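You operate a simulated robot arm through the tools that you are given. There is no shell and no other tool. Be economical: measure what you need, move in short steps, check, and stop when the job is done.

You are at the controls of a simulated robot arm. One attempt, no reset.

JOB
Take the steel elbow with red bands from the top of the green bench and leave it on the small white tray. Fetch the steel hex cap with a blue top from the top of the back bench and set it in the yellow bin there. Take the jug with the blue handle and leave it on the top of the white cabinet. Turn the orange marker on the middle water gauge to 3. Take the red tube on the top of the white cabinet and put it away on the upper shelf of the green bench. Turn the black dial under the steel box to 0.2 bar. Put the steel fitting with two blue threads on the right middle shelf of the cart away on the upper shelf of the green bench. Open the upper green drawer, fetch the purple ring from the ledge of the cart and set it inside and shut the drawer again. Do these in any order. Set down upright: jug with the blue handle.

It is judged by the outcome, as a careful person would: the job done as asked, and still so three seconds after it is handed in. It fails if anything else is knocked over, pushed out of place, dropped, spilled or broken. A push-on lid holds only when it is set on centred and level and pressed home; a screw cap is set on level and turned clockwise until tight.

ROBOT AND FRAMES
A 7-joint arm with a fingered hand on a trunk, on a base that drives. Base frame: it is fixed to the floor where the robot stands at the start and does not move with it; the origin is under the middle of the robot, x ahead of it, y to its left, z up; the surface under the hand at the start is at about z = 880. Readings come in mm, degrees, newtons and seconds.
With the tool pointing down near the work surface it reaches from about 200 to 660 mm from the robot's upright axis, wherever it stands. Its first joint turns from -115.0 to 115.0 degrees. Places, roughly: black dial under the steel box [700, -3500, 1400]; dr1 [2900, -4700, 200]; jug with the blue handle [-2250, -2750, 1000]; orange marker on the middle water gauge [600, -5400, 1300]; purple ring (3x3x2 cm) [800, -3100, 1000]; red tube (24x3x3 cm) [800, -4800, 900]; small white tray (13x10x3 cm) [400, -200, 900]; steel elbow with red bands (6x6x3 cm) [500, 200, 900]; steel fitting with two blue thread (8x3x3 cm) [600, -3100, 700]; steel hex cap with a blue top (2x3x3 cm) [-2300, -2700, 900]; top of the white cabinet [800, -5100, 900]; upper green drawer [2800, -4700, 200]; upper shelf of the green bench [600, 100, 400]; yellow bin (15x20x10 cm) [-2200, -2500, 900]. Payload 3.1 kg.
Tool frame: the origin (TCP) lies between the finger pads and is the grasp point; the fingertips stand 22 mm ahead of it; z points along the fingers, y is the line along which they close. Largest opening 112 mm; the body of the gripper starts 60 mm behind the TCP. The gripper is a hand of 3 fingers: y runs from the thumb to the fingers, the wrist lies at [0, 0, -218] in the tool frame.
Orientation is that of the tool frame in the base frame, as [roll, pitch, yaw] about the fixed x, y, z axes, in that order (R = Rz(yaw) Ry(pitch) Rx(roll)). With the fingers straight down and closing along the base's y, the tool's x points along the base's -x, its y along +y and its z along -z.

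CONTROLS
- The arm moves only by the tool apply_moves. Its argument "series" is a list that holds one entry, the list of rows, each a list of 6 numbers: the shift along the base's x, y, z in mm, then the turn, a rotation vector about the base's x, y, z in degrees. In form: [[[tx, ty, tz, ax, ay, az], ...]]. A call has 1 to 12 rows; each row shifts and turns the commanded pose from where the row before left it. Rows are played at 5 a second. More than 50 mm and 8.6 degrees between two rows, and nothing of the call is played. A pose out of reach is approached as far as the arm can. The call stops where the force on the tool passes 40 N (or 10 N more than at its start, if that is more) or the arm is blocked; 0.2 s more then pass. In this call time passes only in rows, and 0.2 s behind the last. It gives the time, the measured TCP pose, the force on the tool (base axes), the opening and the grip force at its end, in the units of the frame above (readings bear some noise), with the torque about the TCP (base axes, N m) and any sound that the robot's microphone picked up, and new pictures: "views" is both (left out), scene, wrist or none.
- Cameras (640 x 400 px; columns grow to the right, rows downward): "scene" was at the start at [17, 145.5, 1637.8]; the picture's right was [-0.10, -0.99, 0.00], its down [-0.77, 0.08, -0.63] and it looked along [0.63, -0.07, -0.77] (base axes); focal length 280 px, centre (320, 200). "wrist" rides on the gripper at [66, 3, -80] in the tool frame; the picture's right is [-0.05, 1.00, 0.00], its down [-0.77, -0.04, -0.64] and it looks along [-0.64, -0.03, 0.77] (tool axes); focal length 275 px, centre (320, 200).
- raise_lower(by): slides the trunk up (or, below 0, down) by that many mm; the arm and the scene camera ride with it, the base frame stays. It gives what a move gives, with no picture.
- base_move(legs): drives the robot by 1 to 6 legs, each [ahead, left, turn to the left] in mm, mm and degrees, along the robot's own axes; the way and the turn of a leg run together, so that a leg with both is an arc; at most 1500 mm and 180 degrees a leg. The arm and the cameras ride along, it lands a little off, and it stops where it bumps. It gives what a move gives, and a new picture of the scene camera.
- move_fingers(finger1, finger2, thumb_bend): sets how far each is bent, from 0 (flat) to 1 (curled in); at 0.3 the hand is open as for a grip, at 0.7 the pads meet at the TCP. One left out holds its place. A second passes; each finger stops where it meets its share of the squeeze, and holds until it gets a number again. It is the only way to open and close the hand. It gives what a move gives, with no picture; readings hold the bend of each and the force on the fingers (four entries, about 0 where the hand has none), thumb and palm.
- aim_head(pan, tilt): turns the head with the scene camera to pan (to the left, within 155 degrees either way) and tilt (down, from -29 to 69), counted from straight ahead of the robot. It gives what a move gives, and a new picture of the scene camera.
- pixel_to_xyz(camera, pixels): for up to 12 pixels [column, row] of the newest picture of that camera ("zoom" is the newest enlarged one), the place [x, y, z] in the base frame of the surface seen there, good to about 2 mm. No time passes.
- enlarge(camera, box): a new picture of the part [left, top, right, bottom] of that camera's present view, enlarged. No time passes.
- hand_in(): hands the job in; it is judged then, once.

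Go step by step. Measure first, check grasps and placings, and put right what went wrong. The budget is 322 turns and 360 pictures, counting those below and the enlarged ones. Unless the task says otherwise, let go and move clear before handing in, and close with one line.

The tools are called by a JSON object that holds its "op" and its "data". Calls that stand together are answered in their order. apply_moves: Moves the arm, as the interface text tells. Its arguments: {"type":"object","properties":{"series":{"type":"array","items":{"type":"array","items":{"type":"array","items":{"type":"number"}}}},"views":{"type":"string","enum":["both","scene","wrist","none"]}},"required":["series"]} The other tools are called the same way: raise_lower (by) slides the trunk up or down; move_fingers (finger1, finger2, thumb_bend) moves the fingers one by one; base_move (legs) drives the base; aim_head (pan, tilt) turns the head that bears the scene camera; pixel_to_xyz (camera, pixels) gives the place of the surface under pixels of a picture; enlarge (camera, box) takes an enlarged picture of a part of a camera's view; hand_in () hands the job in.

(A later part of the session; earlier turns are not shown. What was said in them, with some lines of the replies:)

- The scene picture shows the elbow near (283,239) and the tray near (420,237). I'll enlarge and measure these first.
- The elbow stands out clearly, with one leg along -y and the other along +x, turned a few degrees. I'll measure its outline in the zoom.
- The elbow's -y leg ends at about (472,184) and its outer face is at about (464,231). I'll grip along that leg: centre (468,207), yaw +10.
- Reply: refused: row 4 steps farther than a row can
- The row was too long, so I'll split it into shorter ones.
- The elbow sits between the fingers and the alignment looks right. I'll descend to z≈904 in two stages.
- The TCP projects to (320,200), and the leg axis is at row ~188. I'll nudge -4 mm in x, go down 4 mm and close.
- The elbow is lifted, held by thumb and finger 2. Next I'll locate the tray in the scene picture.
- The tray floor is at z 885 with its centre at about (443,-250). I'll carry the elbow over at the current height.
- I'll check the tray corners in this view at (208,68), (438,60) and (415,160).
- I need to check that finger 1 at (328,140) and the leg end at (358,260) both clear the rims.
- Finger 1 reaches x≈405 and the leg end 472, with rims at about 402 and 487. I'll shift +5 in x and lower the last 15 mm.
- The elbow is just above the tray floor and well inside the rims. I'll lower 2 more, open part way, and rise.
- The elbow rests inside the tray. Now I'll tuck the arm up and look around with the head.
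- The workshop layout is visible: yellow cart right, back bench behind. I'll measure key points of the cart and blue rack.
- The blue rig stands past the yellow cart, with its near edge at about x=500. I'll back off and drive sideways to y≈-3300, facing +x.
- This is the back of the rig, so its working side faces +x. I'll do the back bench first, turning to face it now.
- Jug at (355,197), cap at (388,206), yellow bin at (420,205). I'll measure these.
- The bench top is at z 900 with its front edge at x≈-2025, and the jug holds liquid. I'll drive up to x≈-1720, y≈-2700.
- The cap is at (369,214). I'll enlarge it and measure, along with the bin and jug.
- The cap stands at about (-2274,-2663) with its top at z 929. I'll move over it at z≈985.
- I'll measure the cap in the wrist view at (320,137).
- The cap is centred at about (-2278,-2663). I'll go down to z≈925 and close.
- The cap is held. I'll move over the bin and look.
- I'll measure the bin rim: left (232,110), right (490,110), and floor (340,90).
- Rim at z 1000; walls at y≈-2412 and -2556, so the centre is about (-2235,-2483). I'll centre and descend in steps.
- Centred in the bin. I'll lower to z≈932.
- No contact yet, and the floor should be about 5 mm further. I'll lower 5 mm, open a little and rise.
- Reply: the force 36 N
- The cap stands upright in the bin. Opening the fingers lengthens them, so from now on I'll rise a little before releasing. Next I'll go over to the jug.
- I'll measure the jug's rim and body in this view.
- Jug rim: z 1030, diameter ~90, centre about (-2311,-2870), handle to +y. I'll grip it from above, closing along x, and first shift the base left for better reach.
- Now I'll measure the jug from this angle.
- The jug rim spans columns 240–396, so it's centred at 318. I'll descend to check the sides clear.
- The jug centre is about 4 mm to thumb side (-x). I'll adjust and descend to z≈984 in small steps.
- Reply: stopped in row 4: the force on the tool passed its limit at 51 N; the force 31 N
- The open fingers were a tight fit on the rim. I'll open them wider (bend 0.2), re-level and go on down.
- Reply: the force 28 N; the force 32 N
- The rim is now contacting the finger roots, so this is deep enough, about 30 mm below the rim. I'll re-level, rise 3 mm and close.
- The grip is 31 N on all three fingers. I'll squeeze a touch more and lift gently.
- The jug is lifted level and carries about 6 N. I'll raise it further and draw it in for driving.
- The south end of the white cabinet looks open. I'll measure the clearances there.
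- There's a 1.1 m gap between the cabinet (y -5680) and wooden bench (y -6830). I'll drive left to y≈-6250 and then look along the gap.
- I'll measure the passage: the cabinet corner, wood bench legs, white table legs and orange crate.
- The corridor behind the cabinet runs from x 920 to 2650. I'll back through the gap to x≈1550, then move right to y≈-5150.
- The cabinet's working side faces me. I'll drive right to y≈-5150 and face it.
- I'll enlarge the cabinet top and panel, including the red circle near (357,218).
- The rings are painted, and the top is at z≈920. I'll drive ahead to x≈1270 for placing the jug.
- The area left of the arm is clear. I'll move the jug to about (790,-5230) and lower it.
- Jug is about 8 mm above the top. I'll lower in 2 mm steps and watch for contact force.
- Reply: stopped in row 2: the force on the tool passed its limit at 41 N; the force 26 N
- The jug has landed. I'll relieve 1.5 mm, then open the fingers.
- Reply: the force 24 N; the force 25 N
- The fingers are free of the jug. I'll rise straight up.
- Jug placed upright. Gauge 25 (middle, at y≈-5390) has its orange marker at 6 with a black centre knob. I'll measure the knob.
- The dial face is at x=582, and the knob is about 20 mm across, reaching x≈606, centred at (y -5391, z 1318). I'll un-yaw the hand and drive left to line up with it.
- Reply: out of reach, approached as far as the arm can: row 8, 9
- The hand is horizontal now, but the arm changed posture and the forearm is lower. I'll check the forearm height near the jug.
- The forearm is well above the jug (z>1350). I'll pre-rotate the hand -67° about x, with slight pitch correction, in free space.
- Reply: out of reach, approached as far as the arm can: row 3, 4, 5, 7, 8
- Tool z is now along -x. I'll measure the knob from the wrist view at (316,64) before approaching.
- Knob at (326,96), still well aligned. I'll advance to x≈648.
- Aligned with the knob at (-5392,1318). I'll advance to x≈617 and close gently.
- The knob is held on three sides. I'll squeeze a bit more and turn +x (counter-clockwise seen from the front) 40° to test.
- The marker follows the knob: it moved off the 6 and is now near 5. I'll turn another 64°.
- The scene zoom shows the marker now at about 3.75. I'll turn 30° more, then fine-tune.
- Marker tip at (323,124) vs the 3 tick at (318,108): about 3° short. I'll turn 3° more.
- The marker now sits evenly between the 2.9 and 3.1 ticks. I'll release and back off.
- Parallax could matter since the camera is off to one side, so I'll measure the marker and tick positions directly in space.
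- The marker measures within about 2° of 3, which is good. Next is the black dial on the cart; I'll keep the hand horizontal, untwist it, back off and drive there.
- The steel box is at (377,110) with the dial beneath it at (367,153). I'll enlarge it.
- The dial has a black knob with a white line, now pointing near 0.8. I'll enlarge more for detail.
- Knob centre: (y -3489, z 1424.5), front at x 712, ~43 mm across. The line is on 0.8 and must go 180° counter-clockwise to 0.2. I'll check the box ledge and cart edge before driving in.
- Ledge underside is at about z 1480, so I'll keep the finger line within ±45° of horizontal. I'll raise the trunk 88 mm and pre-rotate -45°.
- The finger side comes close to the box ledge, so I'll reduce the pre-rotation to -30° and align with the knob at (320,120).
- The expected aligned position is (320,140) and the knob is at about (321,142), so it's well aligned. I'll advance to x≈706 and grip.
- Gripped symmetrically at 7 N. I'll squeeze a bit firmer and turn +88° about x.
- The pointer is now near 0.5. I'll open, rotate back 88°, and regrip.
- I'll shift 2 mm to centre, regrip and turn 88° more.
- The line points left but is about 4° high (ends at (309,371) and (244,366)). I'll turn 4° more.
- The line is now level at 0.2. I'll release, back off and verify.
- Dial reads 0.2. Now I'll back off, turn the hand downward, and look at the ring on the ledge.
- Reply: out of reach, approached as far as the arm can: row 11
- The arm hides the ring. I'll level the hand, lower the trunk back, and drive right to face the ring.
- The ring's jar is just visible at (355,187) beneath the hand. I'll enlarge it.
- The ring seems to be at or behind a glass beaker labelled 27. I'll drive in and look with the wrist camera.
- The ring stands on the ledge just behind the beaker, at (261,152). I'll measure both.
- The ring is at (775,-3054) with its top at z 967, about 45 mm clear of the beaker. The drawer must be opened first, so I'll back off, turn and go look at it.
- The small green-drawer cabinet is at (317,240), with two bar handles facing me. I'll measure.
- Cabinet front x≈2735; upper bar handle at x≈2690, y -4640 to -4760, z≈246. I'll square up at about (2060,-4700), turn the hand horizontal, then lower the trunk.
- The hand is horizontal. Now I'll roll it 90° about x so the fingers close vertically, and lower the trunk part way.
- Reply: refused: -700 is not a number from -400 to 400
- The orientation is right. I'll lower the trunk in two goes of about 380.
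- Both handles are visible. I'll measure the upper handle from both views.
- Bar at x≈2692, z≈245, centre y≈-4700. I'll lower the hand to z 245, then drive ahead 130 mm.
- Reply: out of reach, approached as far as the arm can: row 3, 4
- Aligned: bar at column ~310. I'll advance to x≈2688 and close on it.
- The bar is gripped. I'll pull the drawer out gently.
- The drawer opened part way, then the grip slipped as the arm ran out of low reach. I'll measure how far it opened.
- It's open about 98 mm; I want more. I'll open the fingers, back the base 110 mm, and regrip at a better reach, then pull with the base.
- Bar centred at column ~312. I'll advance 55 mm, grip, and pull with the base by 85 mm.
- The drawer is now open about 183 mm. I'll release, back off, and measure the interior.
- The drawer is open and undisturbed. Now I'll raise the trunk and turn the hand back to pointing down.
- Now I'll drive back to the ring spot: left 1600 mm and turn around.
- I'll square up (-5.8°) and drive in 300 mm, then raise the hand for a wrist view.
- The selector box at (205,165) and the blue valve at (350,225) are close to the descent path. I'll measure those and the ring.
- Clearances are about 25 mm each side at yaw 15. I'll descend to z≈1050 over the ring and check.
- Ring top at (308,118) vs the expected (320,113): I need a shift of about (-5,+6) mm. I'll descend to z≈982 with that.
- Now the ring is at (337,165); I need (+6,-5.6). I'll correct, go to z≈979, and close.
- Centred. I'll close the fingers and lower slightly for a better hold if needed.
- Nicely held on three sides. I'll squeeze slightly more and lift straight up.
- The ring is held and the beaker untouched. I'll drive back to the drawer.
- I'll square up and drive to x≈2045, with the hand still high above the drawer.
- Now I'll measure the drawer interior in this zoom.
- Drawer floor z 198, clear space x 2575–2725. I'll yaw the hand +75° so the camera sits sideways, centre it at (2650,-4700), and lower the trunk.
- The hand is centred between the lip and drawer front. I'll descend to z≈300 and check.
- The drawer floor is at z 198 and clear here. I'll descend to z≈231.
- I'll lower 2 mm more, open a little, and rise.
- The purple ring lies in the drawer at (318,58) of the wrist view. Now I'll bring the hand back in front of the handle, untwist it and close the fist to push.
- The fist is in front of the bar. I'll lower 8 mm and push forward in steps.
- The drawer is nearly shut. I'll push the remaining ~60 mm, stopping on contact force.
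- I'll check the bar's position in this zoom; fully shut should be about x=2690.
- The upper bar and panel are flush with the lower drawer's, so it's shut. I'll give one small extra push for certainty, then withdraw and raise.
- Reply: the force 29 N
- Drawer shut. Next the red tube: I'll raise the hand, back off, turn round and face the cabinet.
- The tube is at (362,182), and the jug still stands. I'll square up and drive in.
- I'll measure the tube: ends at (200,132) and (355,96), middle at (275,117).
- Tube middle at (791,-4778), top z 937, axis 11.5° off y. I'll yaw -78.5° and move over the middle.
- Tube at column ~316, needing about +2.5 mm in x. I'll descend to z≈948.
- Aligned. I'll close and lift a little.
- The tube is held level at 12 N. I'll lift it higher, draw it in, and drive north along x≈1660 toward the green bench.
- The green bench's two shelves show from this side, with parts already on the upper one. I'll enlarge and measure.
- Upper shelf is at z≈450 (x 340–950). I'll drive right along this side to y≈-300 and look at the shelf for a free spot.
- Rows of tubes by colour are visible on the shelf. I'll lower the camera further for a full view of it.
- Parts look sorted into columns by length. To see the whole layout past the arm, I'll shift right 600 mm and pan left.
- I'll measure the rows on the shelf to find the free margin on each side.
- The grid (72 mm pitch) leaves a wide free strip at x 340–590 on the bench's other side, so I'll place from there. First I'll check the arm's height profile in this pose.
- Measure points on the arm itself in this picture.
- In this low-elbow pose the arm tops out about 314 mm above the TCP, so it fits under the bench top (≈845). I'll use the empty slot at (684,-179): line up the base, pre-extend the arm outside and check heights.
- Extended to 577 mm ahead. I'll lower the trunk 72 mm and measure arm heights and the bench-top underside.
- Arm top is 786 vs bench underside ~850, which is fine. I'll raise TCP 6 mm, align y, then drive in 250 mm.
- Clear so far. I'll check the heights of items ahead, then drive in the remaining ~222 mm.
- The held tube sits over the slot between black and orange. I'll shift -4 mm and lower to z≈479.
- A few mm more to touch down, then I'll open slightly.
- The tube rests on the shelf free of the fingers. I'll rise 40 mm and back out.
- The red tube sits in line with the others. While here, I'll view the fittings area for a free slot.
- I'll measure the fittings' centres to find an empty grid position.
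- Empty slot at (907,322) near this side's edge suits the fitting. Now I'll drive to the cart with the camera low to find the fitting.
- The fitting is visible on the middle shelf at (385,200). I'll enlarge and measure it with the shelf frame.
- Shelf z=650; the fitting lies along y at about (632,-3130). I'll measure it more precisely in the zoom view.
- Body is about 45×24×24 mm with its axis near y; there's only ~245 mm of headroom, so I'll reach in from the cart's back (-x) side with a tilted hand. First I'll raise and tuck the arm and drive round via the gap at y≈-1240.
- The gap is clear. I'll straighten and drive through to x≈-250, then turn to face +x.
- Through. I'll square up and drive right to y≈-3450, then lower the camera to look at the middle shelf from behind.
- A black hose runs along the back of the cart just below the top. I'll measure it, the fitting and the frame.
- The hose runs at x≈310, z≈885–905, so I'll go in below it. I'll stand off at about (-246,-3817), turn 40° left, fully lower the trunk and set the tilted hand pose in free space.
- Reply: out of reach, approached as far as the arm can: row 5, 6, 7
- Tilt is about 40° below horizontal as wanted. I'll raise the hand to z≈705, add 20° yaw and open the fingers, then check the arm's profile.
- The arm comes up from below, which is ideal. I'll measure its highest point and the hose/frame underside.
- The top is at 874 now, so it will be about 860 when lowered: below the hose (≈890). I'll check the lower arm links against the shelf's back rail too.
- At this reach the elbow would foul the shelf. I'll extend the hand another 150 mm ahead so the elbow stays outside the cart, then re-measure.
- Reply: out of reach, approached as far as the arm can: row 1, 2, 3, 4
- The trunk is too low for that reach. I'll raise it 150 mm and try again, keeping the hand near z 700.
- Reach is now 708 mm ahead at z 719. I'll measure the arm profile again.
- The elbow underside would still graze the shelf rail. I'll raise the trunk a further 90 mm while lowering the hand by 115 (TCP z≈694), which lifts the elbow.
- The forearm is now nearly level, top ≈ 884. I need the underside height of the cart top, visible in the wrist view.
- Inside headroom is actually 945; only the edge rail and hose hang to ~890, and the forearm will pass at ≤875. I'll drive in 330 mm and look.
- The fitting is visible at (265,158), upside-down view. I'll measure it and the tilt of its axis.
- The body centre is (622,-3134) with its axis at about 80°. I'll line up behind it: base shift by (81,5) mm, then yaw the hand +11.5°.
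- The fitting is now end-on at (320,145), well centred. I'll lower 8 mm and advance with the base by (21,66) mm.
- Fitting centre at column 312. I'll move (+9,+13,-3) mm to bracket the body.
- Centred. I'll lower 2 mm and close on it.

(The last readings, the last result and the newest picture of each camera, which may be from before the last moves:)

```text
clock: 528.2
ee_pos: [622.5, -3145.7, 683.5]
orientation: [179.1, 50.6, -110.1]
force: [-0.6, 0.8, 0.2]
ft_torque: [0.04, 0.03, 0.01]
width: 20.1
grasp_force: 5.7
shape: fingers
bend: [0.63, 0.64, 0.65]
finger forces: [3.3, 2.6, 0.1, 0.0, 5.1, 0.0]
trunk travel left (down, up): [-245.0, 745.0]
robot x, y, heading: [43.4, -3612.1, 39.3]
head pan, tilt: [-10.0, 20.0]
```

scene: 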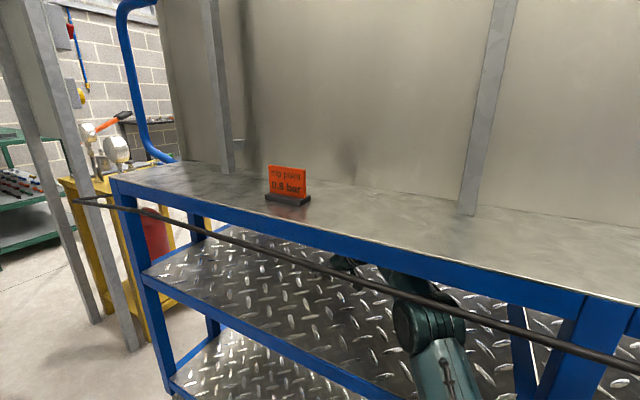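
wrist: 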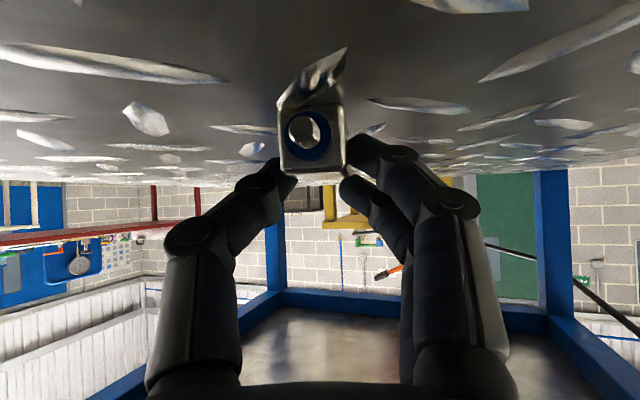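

All three fingers are on the body. I'll tighten and lift 10 mm.

{"op": "move_fingers", "data": {"finger1": 0.73, "finger2": 0.73, "thumb_bend": 0.73}}

{"op": "apply_moves", "data": {"series": [[[0, 0, 5, 0, 0, 0], [0, 0, 7, 0, 0, 0]]], "views": "wrist"}}

```text
clock: 529.2
ee_pos: [622.8, -3144.7, 684.0]
orientation: [179.0, 50.6, -110.1]
force: [0.8, 0.0, -0.5]
ft_torque: [-0.01, -0.02, -0.03]
width: 18.8
grasp_force: 12.0
shape: fingers
bend: [0.66, 0.68, 0.67]
finger forces: [6.3, 5.7, 0.1, 0.0, 11.8, 0.0]
trunk travel left (down, up): [-245.0, 745.0]
robot x, y, heading: [40.7, -3613.6, 39.1]
head pan, tilt: [-10.0, 20.0]
```

```text
clock: 529.8
ee_pos: [623.3, -3146.7, 695.4]
orientation: [179.1, 50.6, -110.2]
force: [-0.1, -0.2, -0.3]
ft_torque: [-0.03, -0.01, -0.01]
width: 19.1
grasp_force: 11.7
shape: fingers
bend: [0.67, 0.68, 0.67]
finger forces: [6.5, 5.4, 0.0, 0.0, 11.7, 0.0]
trunk travel left (down, up): [-245.0, 745.0]
robot x, y, heading: [40.7, -3610.5, 39.0]
head pan, tilt: [-10.0, 20.0]
```

wrist: 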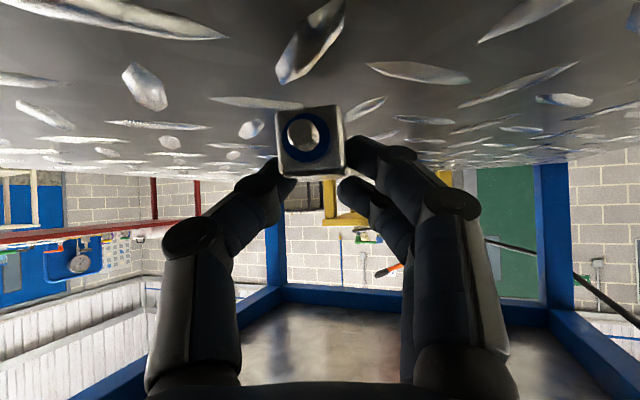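

Fitting lifted and held at 12 N. I'll back straight out along the robot's heading.

{"op": "base_move", "data": {"legs": [[-470, 0, 0]]}}

{"op": "apply_moves", "data": {"series": [[[0, 0, 0, 0, 0, 0]]], "views": "wrist"}}

```text
clock: 532.6
ee_pos: [261.3, -3438.8, 697.0]
orientation: [179.2, 50.6, -109.9]
force: [-0.4, 1.0, -1.4]
ft_torque: [0.01, 0.01, 0.01]
width: 19.2
grasp_force: 11.8
shape: fingers
bend: [0.67, 0.68, 0.67]
finger forces: [6.5, 5.3, 0.0, 0.0, 11.7, 0.1]
trunk travel left (down, up): [-245.0, 745.0]
robot x, y, heading: [-316.9, -3904.4, 39.2]
head pan, tilt: [-10.0, 20.0]
```

scene: 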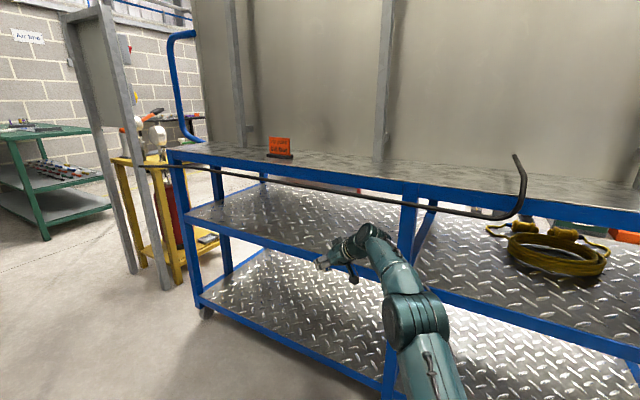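

```text
clock: 533.0
ee_pos: [261.6, -3436.5, 696.0]
orientation: [179.1, 50.5, -109.9]
force: [-0.2, -0.5, -1.2]
ft_torque: [0.0, 0.0, -0.01]
width: 18.9
grasp_force: 11.9
shape: fingers
bend: [0.67, 0.68, 0.67]
finger forces: [6.6, 5.3, 0.0, 0.1, 11.7, 0.0]
trunk travel left (down, up): [-245.0, 745.0]
robot x, y, heading: [-321.7, -3904.9, 39.0]
head pan, tilt: [-10.0, 20.0]
```

wrist: 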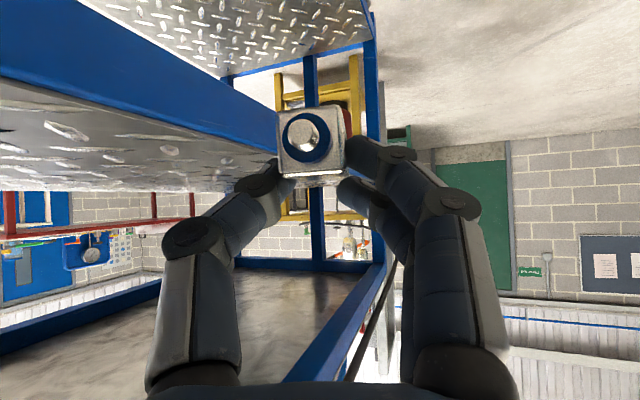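

Out cleanly. I'll back away, square to heading 0, and drive left to the green bench's near side.

{"op": "base_move", "data": {"legs": [[-400, 0, 0], [0, 0, -39], [0, 1450, 0], [0, 1450, 0]]}}

{"op": "base_move", "data": {"legs": [[0, 1250, 0]]}}

{"op": "aim_head", "data": {"pan": 0, "tilt": 30}}

```text
clock: 550.9
ee_pos: [169.4, -1300.6, 694.9]
orientation: [179.1, 50.6, -152.5]
force: [0.9, -0.2, -1.6]
ft_torque: [-0.03, -0.01, 0.03]
width: 18.6
grasp_force: 11.2
shape: fingers
bend: [0.67, 0.68, 0.67]
finger forces: [6.4, 5.0, 0.0, 0.1, 11.4, 0.0]
trunk travel left (down, up): [-245.0, 745.0]
robot x, y, heading: [-574.9, -1251.7, -3.3]
head pan, tilt: [-10.0, 20.0]
```

scene: 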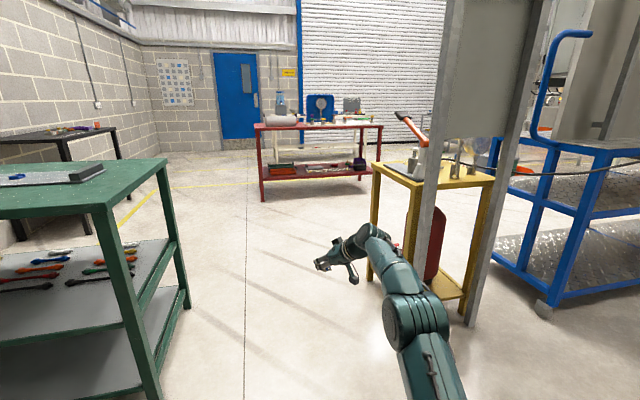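

```text
clock: 557.1
ee_pos: [253.7, -91.9, 695.9]
orientation: [179.1, 50.5, -154.0]
force: [0.1, -0.9, -0.9]
ft_torque: [-0.03, 0.04, 0.0]
width: 19.0
grasp_force: 12.0
shape: fingers
bend: [0.67, 0.68, 0.67]
finger forces: [6.4, 5.0, 0.0, 0.1, 11.5, 0.0]
trunk travel left (down, up): [-245.0, 745.0]
robot x, y, heading: [-488.8, -29.7, -4.8]
head pan, tilt: [-10.0, 20.0]
```

scene: 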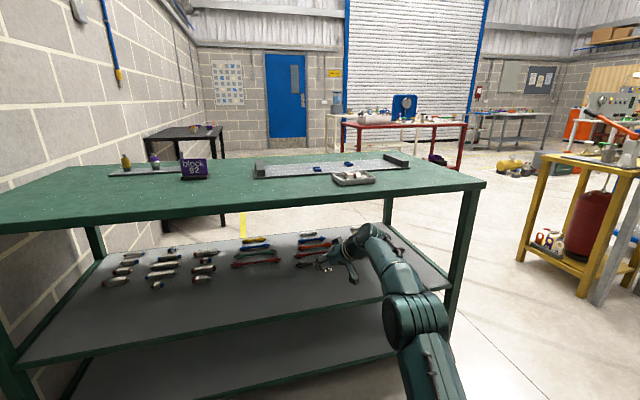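

```text
clock: 557.8
ee_pos: [254.2, -92.4, 696.0]
orientation: [179.1, 50.5, -153.8]
force: [-0.2, 0.8, -0.7]
ft_torque: [-0.03, 0.01, -0.02]
width: 19.0
grasp_force: 12.0
shape: fingers
bend: [0.67, 0.68, 0.67]
finger forces: [6.5, 5.0, 0.1, 0.1, 11.6, 0.0]
trunk travel left (down, up): [-245.0, 745.0]
robot x, y, heading: [-488.5, -27.0, -4.7]
head pan, tilt: [0.0, 30.0]
```

scene: 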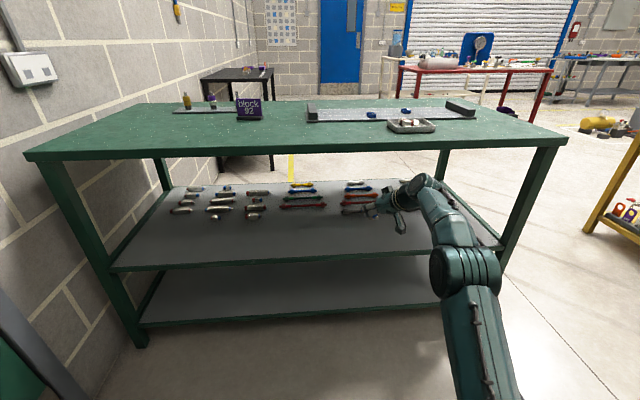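

The front strip of the shelf is free. I'll square up, shift left 200 mm, lower the trunk 190 mm, and check before entering.

{"op": "base_move", "data": {"legs": [[0, 0, 4.7], [0, 200, 0]]}}

{"op": "raise_lower", "data": {"by": -190}}

{"op": "aim_head", "data": {"pan": 0, "tilt": 25}}

{"op": "apply_moves", "data": {"series": [[[0, 0, 0, 0, 0, 0]]], "views": "wrist"}}

```text
clock: 559.9
ee_pos: [256.8, 170.0, 696.0]
orientation: [179.1, 50.6, -149.3]
force: [0.3, -0.7, -2.4]
ft_torque: [-0.05, 0.04, 0.0]
width: 18.6
grasp_force: 11.6
shape: fingers
bend: [0.67, 0.68, 0.67]
finger forces: [6.5, 5.1, 0.0, 0.1, 11.5, 0.0]
trunk travel left (down, up): [-245.0, 745.0]
robot x, y, heading: [-486.4, 173.7, -0.3]
head pan, tilt: [0.0, 30.0]
```

scene: 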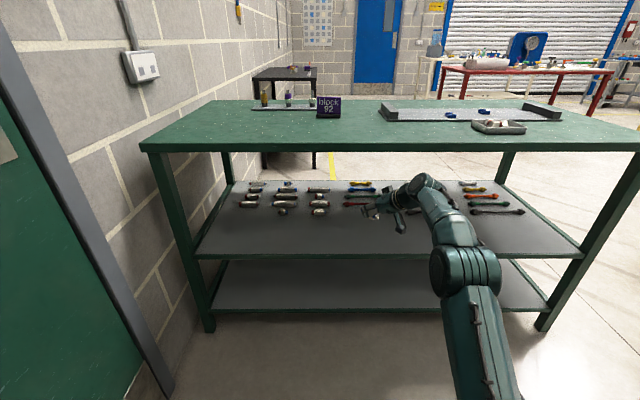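

```text
clock: 562.0
ee_pos: [257.3, 169.8, 505.6]
orientation: [179.1, 50.5, -149.4]
force: [0.7, 0.4, -0.8]
ft_torque: [-0.02, 0.02, 0.01]
width: 18.5
grasp_force: 11.9
shape: fingers
bend: [0.67, 0.68, 0.67]
finger forces: [6.5, 5.0, 0.1, 0.1, 11.5, 0.0]
trunk travel left (down, up): [-55.0, 935.0]
robot x, y, heading: [-484.5, 178.8, -0.2]
head pan, tilt: [0.0, 30.0]
```

```text
clock: 562.6
ee_pos: [257.1, 169.7, 505.2]
orientation: [179.0, 50.5, -149.4]
force: [0.1, -0.1, -1.1]
ft_torque: [0.01, 0.01, -0.01]
width: 18.7
grasp_force: 11.0
shape: fingers
bend: [0.67, 0.68, 0.67]
finger forces: [6.5, 5.0, 0.0, 0.1, 11.5, 0.0]
trunk travel left (down, up): [-55.0, 935.0]
robot x, y, heading: [-486.0, 172.5, -0.3]
head pan, tilt: [0.0, 25.0]
```

scene: 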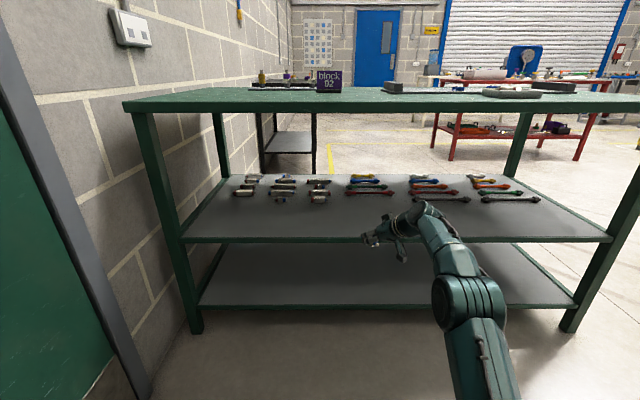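

```text
clock: 563.0
ee_pos: [256.7, 167.8, 506.5]
orientation: [179.2, 50.6, -149.3]
force: [0.1, 0.6, -0.4]
ft_torque: [-0.03, 0.02, -0.01]
width: 18.9
grasp_force: 11.6
shape: fingers
bend: [0.67, 0.68, 0.67]
finger forces: [6.5, 5.0, 0.0, 0.1, 11.5, 0.0]
trunk travel left (down, up): [-55.0, 935.0]
robot x, y, heading: [-483.3, 176.1, -0.4]
head pan, tilt: [0.0, 25.0]
```

wrist: 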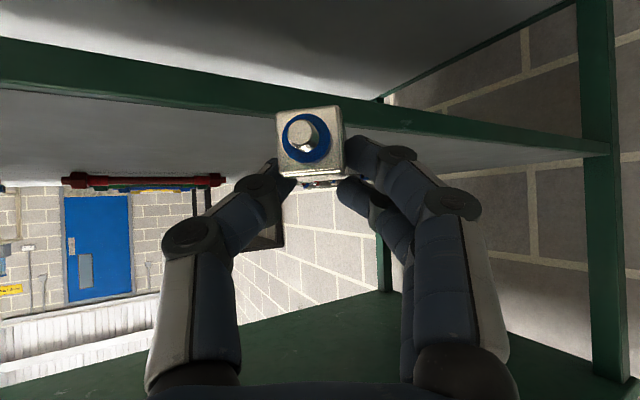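

Heights look good: fitting bottom ≈472 vs shelf 450. I'll drive ahead 205 mm.

{"op": "base_move", "data": {"legs": [[205, 0, 0.3]]}}

{"op": "apply_moves", "data": {"series": [[[0, 0, -10, 0, 0, 0]]], "views": "wrist"}}

```text
clock: 564.7
ee_pos: [467.6, 178.6, 504.9]
orientation: [179.1, 50.5, -148.7]
force: [0.2, -0.2, -0.5]
ft_torque: [-0.01, 0.03, 0.02]
width: 18.7
grasp_force: 11.5
shape: fingers
bend: [0.67, 0.68, 0.67]
finger forces: [6.4, 5.1, 0.0, 0.0, 11.5, 0.1]
trunk travel left (down, up): [-55.0, 935.0]
robot x, y, heading: [-273.0, 174.6, 0.8]
head pan, tilt: [0.0, 25.0]
```

scene: 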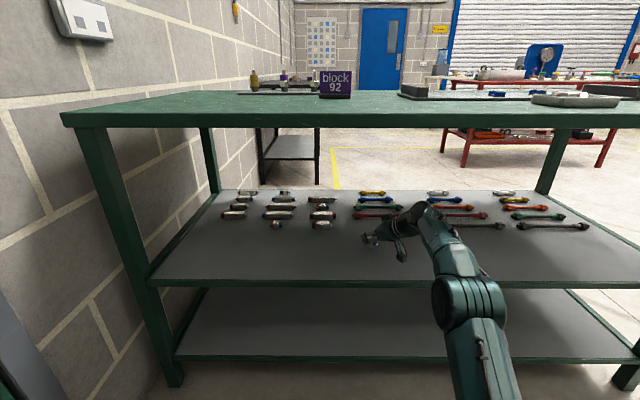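

```text
clock: 565.1
ee_pos: [467.1, 178.2, 495.7]
orientation: [179.1, 50.5, -148.6]
force: [0.1, 0.7, -2.0]
ft_torque: [0.01, 0.0, 0.02]
width: 19.0
grasp_force: 10.8
shape: fingers
bend: [0.67, 0.68, 0.67]
finger forces: [6.6, 4.9, 0.0, 0.1, 11.6, 0.1]
trunk travel left (down, up): [-55.0, 935.0]
robot x, y, heading: [-275.6, 176.3, 0.7]
head pan, tilt: [0.0, 25.0]
```

wrist: 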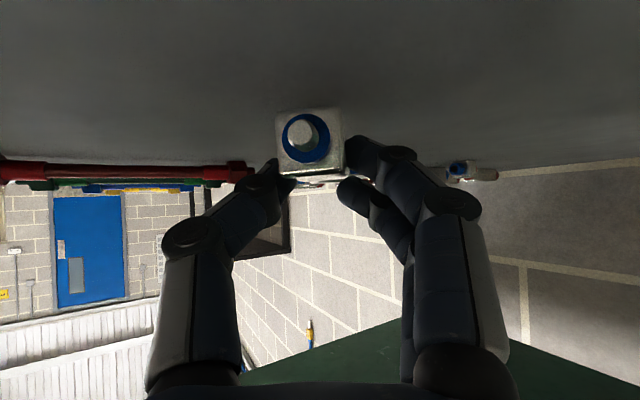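

Well placed over the free strip. I'll lower to contact in small steps.

{"op": "apply_moves", "data": {"series": [[[0, 0, -5, 0, 0, 0], [0, 0, -3, 0, 0, 0], [0, 0, -2, 0, 0, 0]]], "views": "wrist"}}

```text
clock: 565.9
ee_pos: [468.2, 177.9, 485.5]
orientation: [179.1, 50.6, -148.6]
force: [-0.3, -0.3, -1.3]
ft_torque: [0.0, 0.0, 0.01]
width: 18.6
grasp_force: 11.6
shape: fingers
bend: [0.67, 0.68, 0.67]
finger forces: [6.6, 5.0, 0.0, 0.0, 11.5, 0.1]
trunk travel left (down, up): [-55.0, 935.0]
robot x, y, heading: [-276.2, 173.6, 0.4]
head pan, tilt: [0.0, 25.0]
```

wrist: 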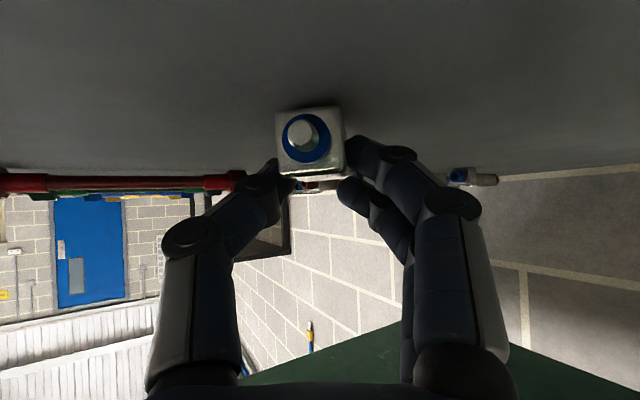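

{"op": "apply_moves", "data": {"series": [[[0, 0, -1, 0, 0, 0], [0, 0, -1, 0, 0, 0]]], "views": "none"}}

```text
clock: 566.5
ee_pos: [467.3, 179.8, 485.8]
orientation: [179.2, 50.5, -148.6]
force: [-0.1, -0.4, -0.5]
ft_torque: [0.0, 0.02, 0.01]
width: 18.6
grasp_force: 11.3
shape: fingers
bend: [0.67, 0.68, 0.67]
finger forces: [6.5, 5.0, 0.1, 0.0, 11.4, 0.1]
trunk travel left (down, up): [-55.0, 935.0]
robot x, y, heading: [-277.6, 177.3, 0.5]
head pan, tilt: [0.0, 25.0]
```

No firm contact yet; I'll take two more 1 mm steps.

{"op": "apply_moves", "data": {"series": [[[0, 0, -1, 0, 0, 0], [0, 0, -1, 0, 0, 0]]], "views": "wrist"}}

{"op": "enlarge", "data": {"camera": "wrist", "box": [240, 80, 400, 200]}}

```text
clock: 567.1
ee_pos: [468.8, 178.8, 482.1]
orientation: [179.3, 50.7, -148.7]
force: [0.1, -1.1, 3.8]
ft_torque: [0.05, -0.06, 0.01]
width: 18.8
grasp_force: 12.4
shape: fingers
bend: [0.68, 0.69, 0.67]
finger forces: [5.9, 6.7, 0.0, 0.0, 12.3, 0.1]
trunk travel left (down, up): [-55.0, 935.0]
robot x, y, heading: [-275.9, 175.8, 0.5]
head pan, tilt: [0.0, 25.0]
```

wrist: 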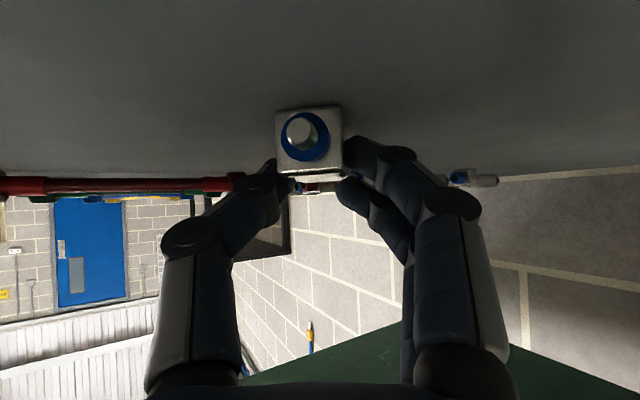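

```text
3.33 times, centred on (320, 140) of wrist
```

zoom: 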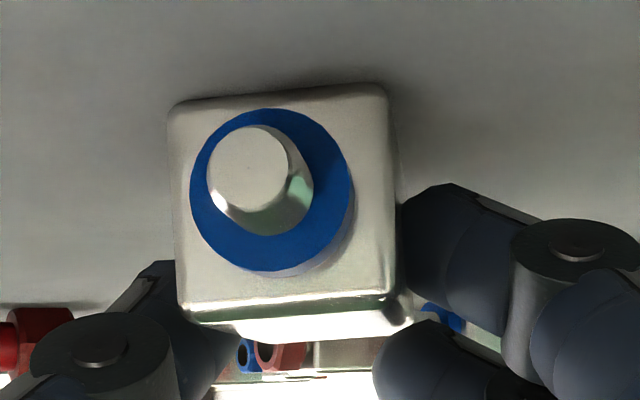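

Contact. I'll open slightly, raise 2 mm, open more, and retreat backward along the hand's axis.

{"op": "move_fingers", "data": {"finger1": 0.6, "finger2": 0.6, "thumb_bend": 0.6}}

{"op": "apply_moves", "data": {"series": [[[0, 0, 3, 0, 0, 0]]], "views": "none"}}

{"op": "move_fingers", "data": {"finger1": 0.5, "finger2": 0.5, "thumb_bend": 0.5}}

{"op": "apply_moves", "data": {"series": [[[-6, -4, 6, 0, 0, 0], [-13, -8, 13, 0, 0, 0], [-20, -12, 15, 0, 0, 0], [-20, -12, 5, 0, 0, 0]]], "views": "wrist"}}

```text
clock: 568.1
ee_pos: [468.0, 178.8, 481.9]
orientation: [179.1, 50.6, -148.6]
force: [-0.5, -0.7, 0.1]
ft_torque: [0.0, -0.01, 0.0]
width: 26.4
grasp_force: 0.1
shape: fingers
bend: [0.6, 0.6, 0.6]
finger forces: [0.0, 0.0, 0.0, 0.0, 0.0, 0.0]
trunk travel left (down, up): [-55.0, 935.0]
robot x, y, heading: [-277.8, 176.6, 0.7]
head pan, tilt: [0.0, 25.0]
```

```text
clock: 568.5
ee_pos: [467.4, 180.4, 485.0]
orientation: [179.1, 50.5, -148.7]
force: [0.0, 0.7, -0.1]
ft_torque: [-0.04, 0.0, -0.02]
width: 26.9
grasp_force: 0.0
shape: fingers
bend: [0.6, 0.6, 0.6]
finger forces: [0.0, 0.0, 0.0, 0.0, 0.0, 0.0]
trunk travel left (down, up): [-55.0, 935.0]
robot x, y, heading: [-274.4, 178.2, 0.7]
head pan, tilt: [0.0, 25.0]
```

```text
clock: 569.5
ee_pos: [469.3, 179.3, 484.4]
orientation: [179.0, 50.7, -148.7]
force: [-0.2, -0.3, 0.3]
ft_torque: [0.0, 0.0, 0.0]
width: 54.3
grasp_force: 0.0
shape: fingers
bend: [0.5, 0.5, 0.5]
finger forces: [0.0, 0.0, 0.0, 0.0, 0.0, 0.0]
trunk travel left (down, up): [-55.0, 935.0]
robot x, y, heading: [-274.1, 175.5, 0.6]
head pan, tilt: [0.0, 25.0]
```

```text
clock: 570.5
ee_pos: [408.5, 143.9, 523.2]
orientation: [179.0, 50.5, -148.6]
force: [0.8, -0.1, 0.7]
ft_torque: [0.01, 0.01, 0.0]
width: 54.8
grasp_force: 0.1
shape: fingers
bend: [0.5, 0.5, 0.5]
finger forces: [0.0, 0.1, 0.0, 0.0, 0.0, 0.0]
trunk travel left (down, up): [-55.0, 935.0]
robot x, y, heading: [-274.5, 175.9, 0.6]
head pan, tilt: [0.0, 25.0]
```

wrist: 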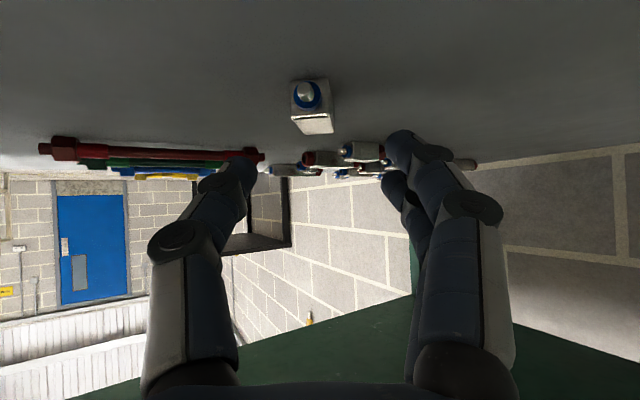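

The fitting stands on the shelf, free. I'll back out and check with the scene camera.

{"op": "base_move", "data": {"legs": [[-350, 0, 0]]}}

{"op": "raise_lower", "data": {"by": 300}}

{"op": "aim_head", "data": {"pan": 0, "tilt": 20}}

{"op": "enlarge", "data": {"camera": "scene", "box": [180, 120, 500, 320]}}

```text
clock: 572.7
ee_pos: [63.2, 139.1, 522.9]
orientation: [179.1, 50.7, -148.8]
force: [-0.2, 0.5, 0.6]
ft_torque: [-0.01, -0.01, -0.01]
width: 54.4
grasp_force: 0.1
shape: fingers
bend: [0.5, 0.5, 0.5]
finger forces: [0.1, 0.1, 0.0, 0.0, 0.0, 0.0]
trunk travel left (down, up): [-55.0, 935.0]
robot x, y, heading: [-623.0, 174.5, 0.3]
head pan, tilt: [0.0, 25.0]
```

scene: 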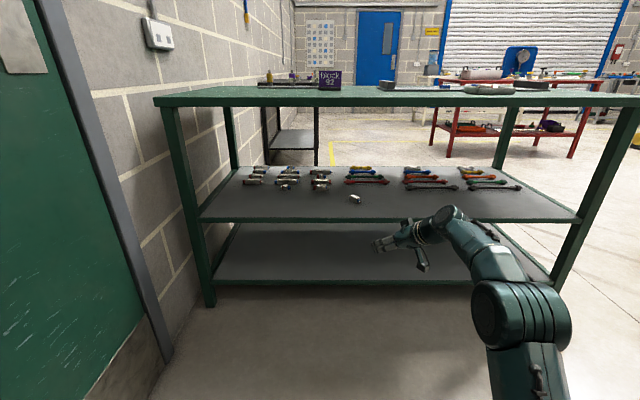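

```text
clock: 575.7
ee_pos: [62.6, 139.7, 822.0]
orientation: [179.1, 50.6, -148.8]
force: [-0.1, 0.5, 0.6]
ft_torque: [-0.04, 0.02, -0.03]
width: 54.5
grasp_force: 0.0
shape: fingers
bend: [0.5, 0.5, 0.5]
finger forces: [0.0, 0.1, 0.0, 0.1, 0.1, 0.1]
trunk travel left (down, up): [-355.0, 635.0]
robot x, y, heading: [-618.9, 173.3, 0.3]
head pan, tilt: [0.0, 25.0]
```

```text
clock: 576.4
ee_pos: [63.3, 140.1, 822.5]
orientation: [179.2, 50.7, -148.9]
force: [-0.7, 0.3, -0.2]
ft_torque: [-0.02, 0.03, 0.0]
width: 54.6
grasp_force: 0.1
shape: fingers
bend: [0.5, 0.5, 0.5]
finger forces: [0.0, 0.1, 0.0, 0.1, 0.0, 0.0]
trunk travel left (down, up): [-355.0, 635.0]
robot x, y, heading: [-622.1, 171.8, 0.5]
head pan, tilt: [0.0, 20.0]
```

scene: 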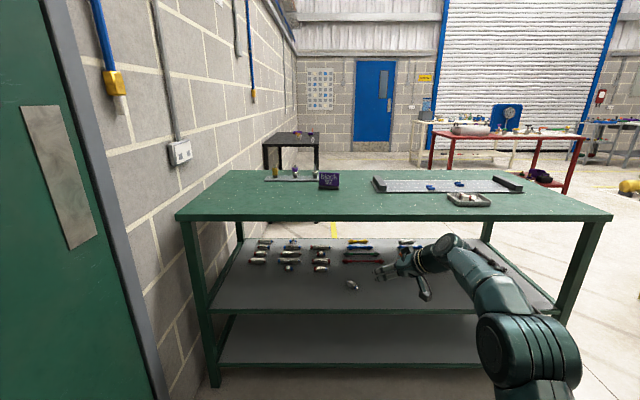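

```text
2.00 times, centred on (340, 220) of scene
```

zoom: 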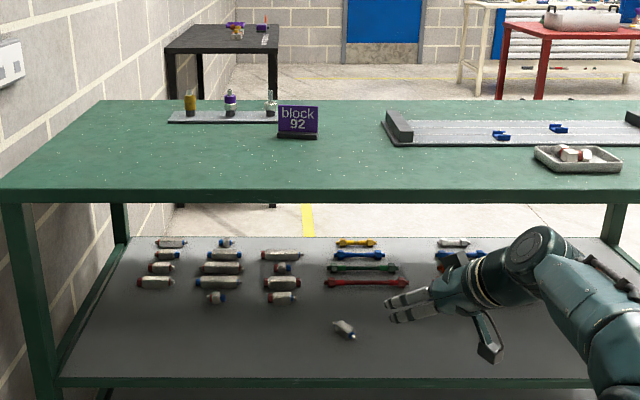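

The fitting sits on the upper shelf, the elbow is in the tray, and the hand is clear. The other tasks were each checked as they were finished, so I'm handing in.

{"op": "hand_in", "data": {}}

```text
The job is handed in.
```

All eight tasks are done, each checked as it finished, and the job is handed in; the orange marker was the least exact, measuring within about 2° of 3.
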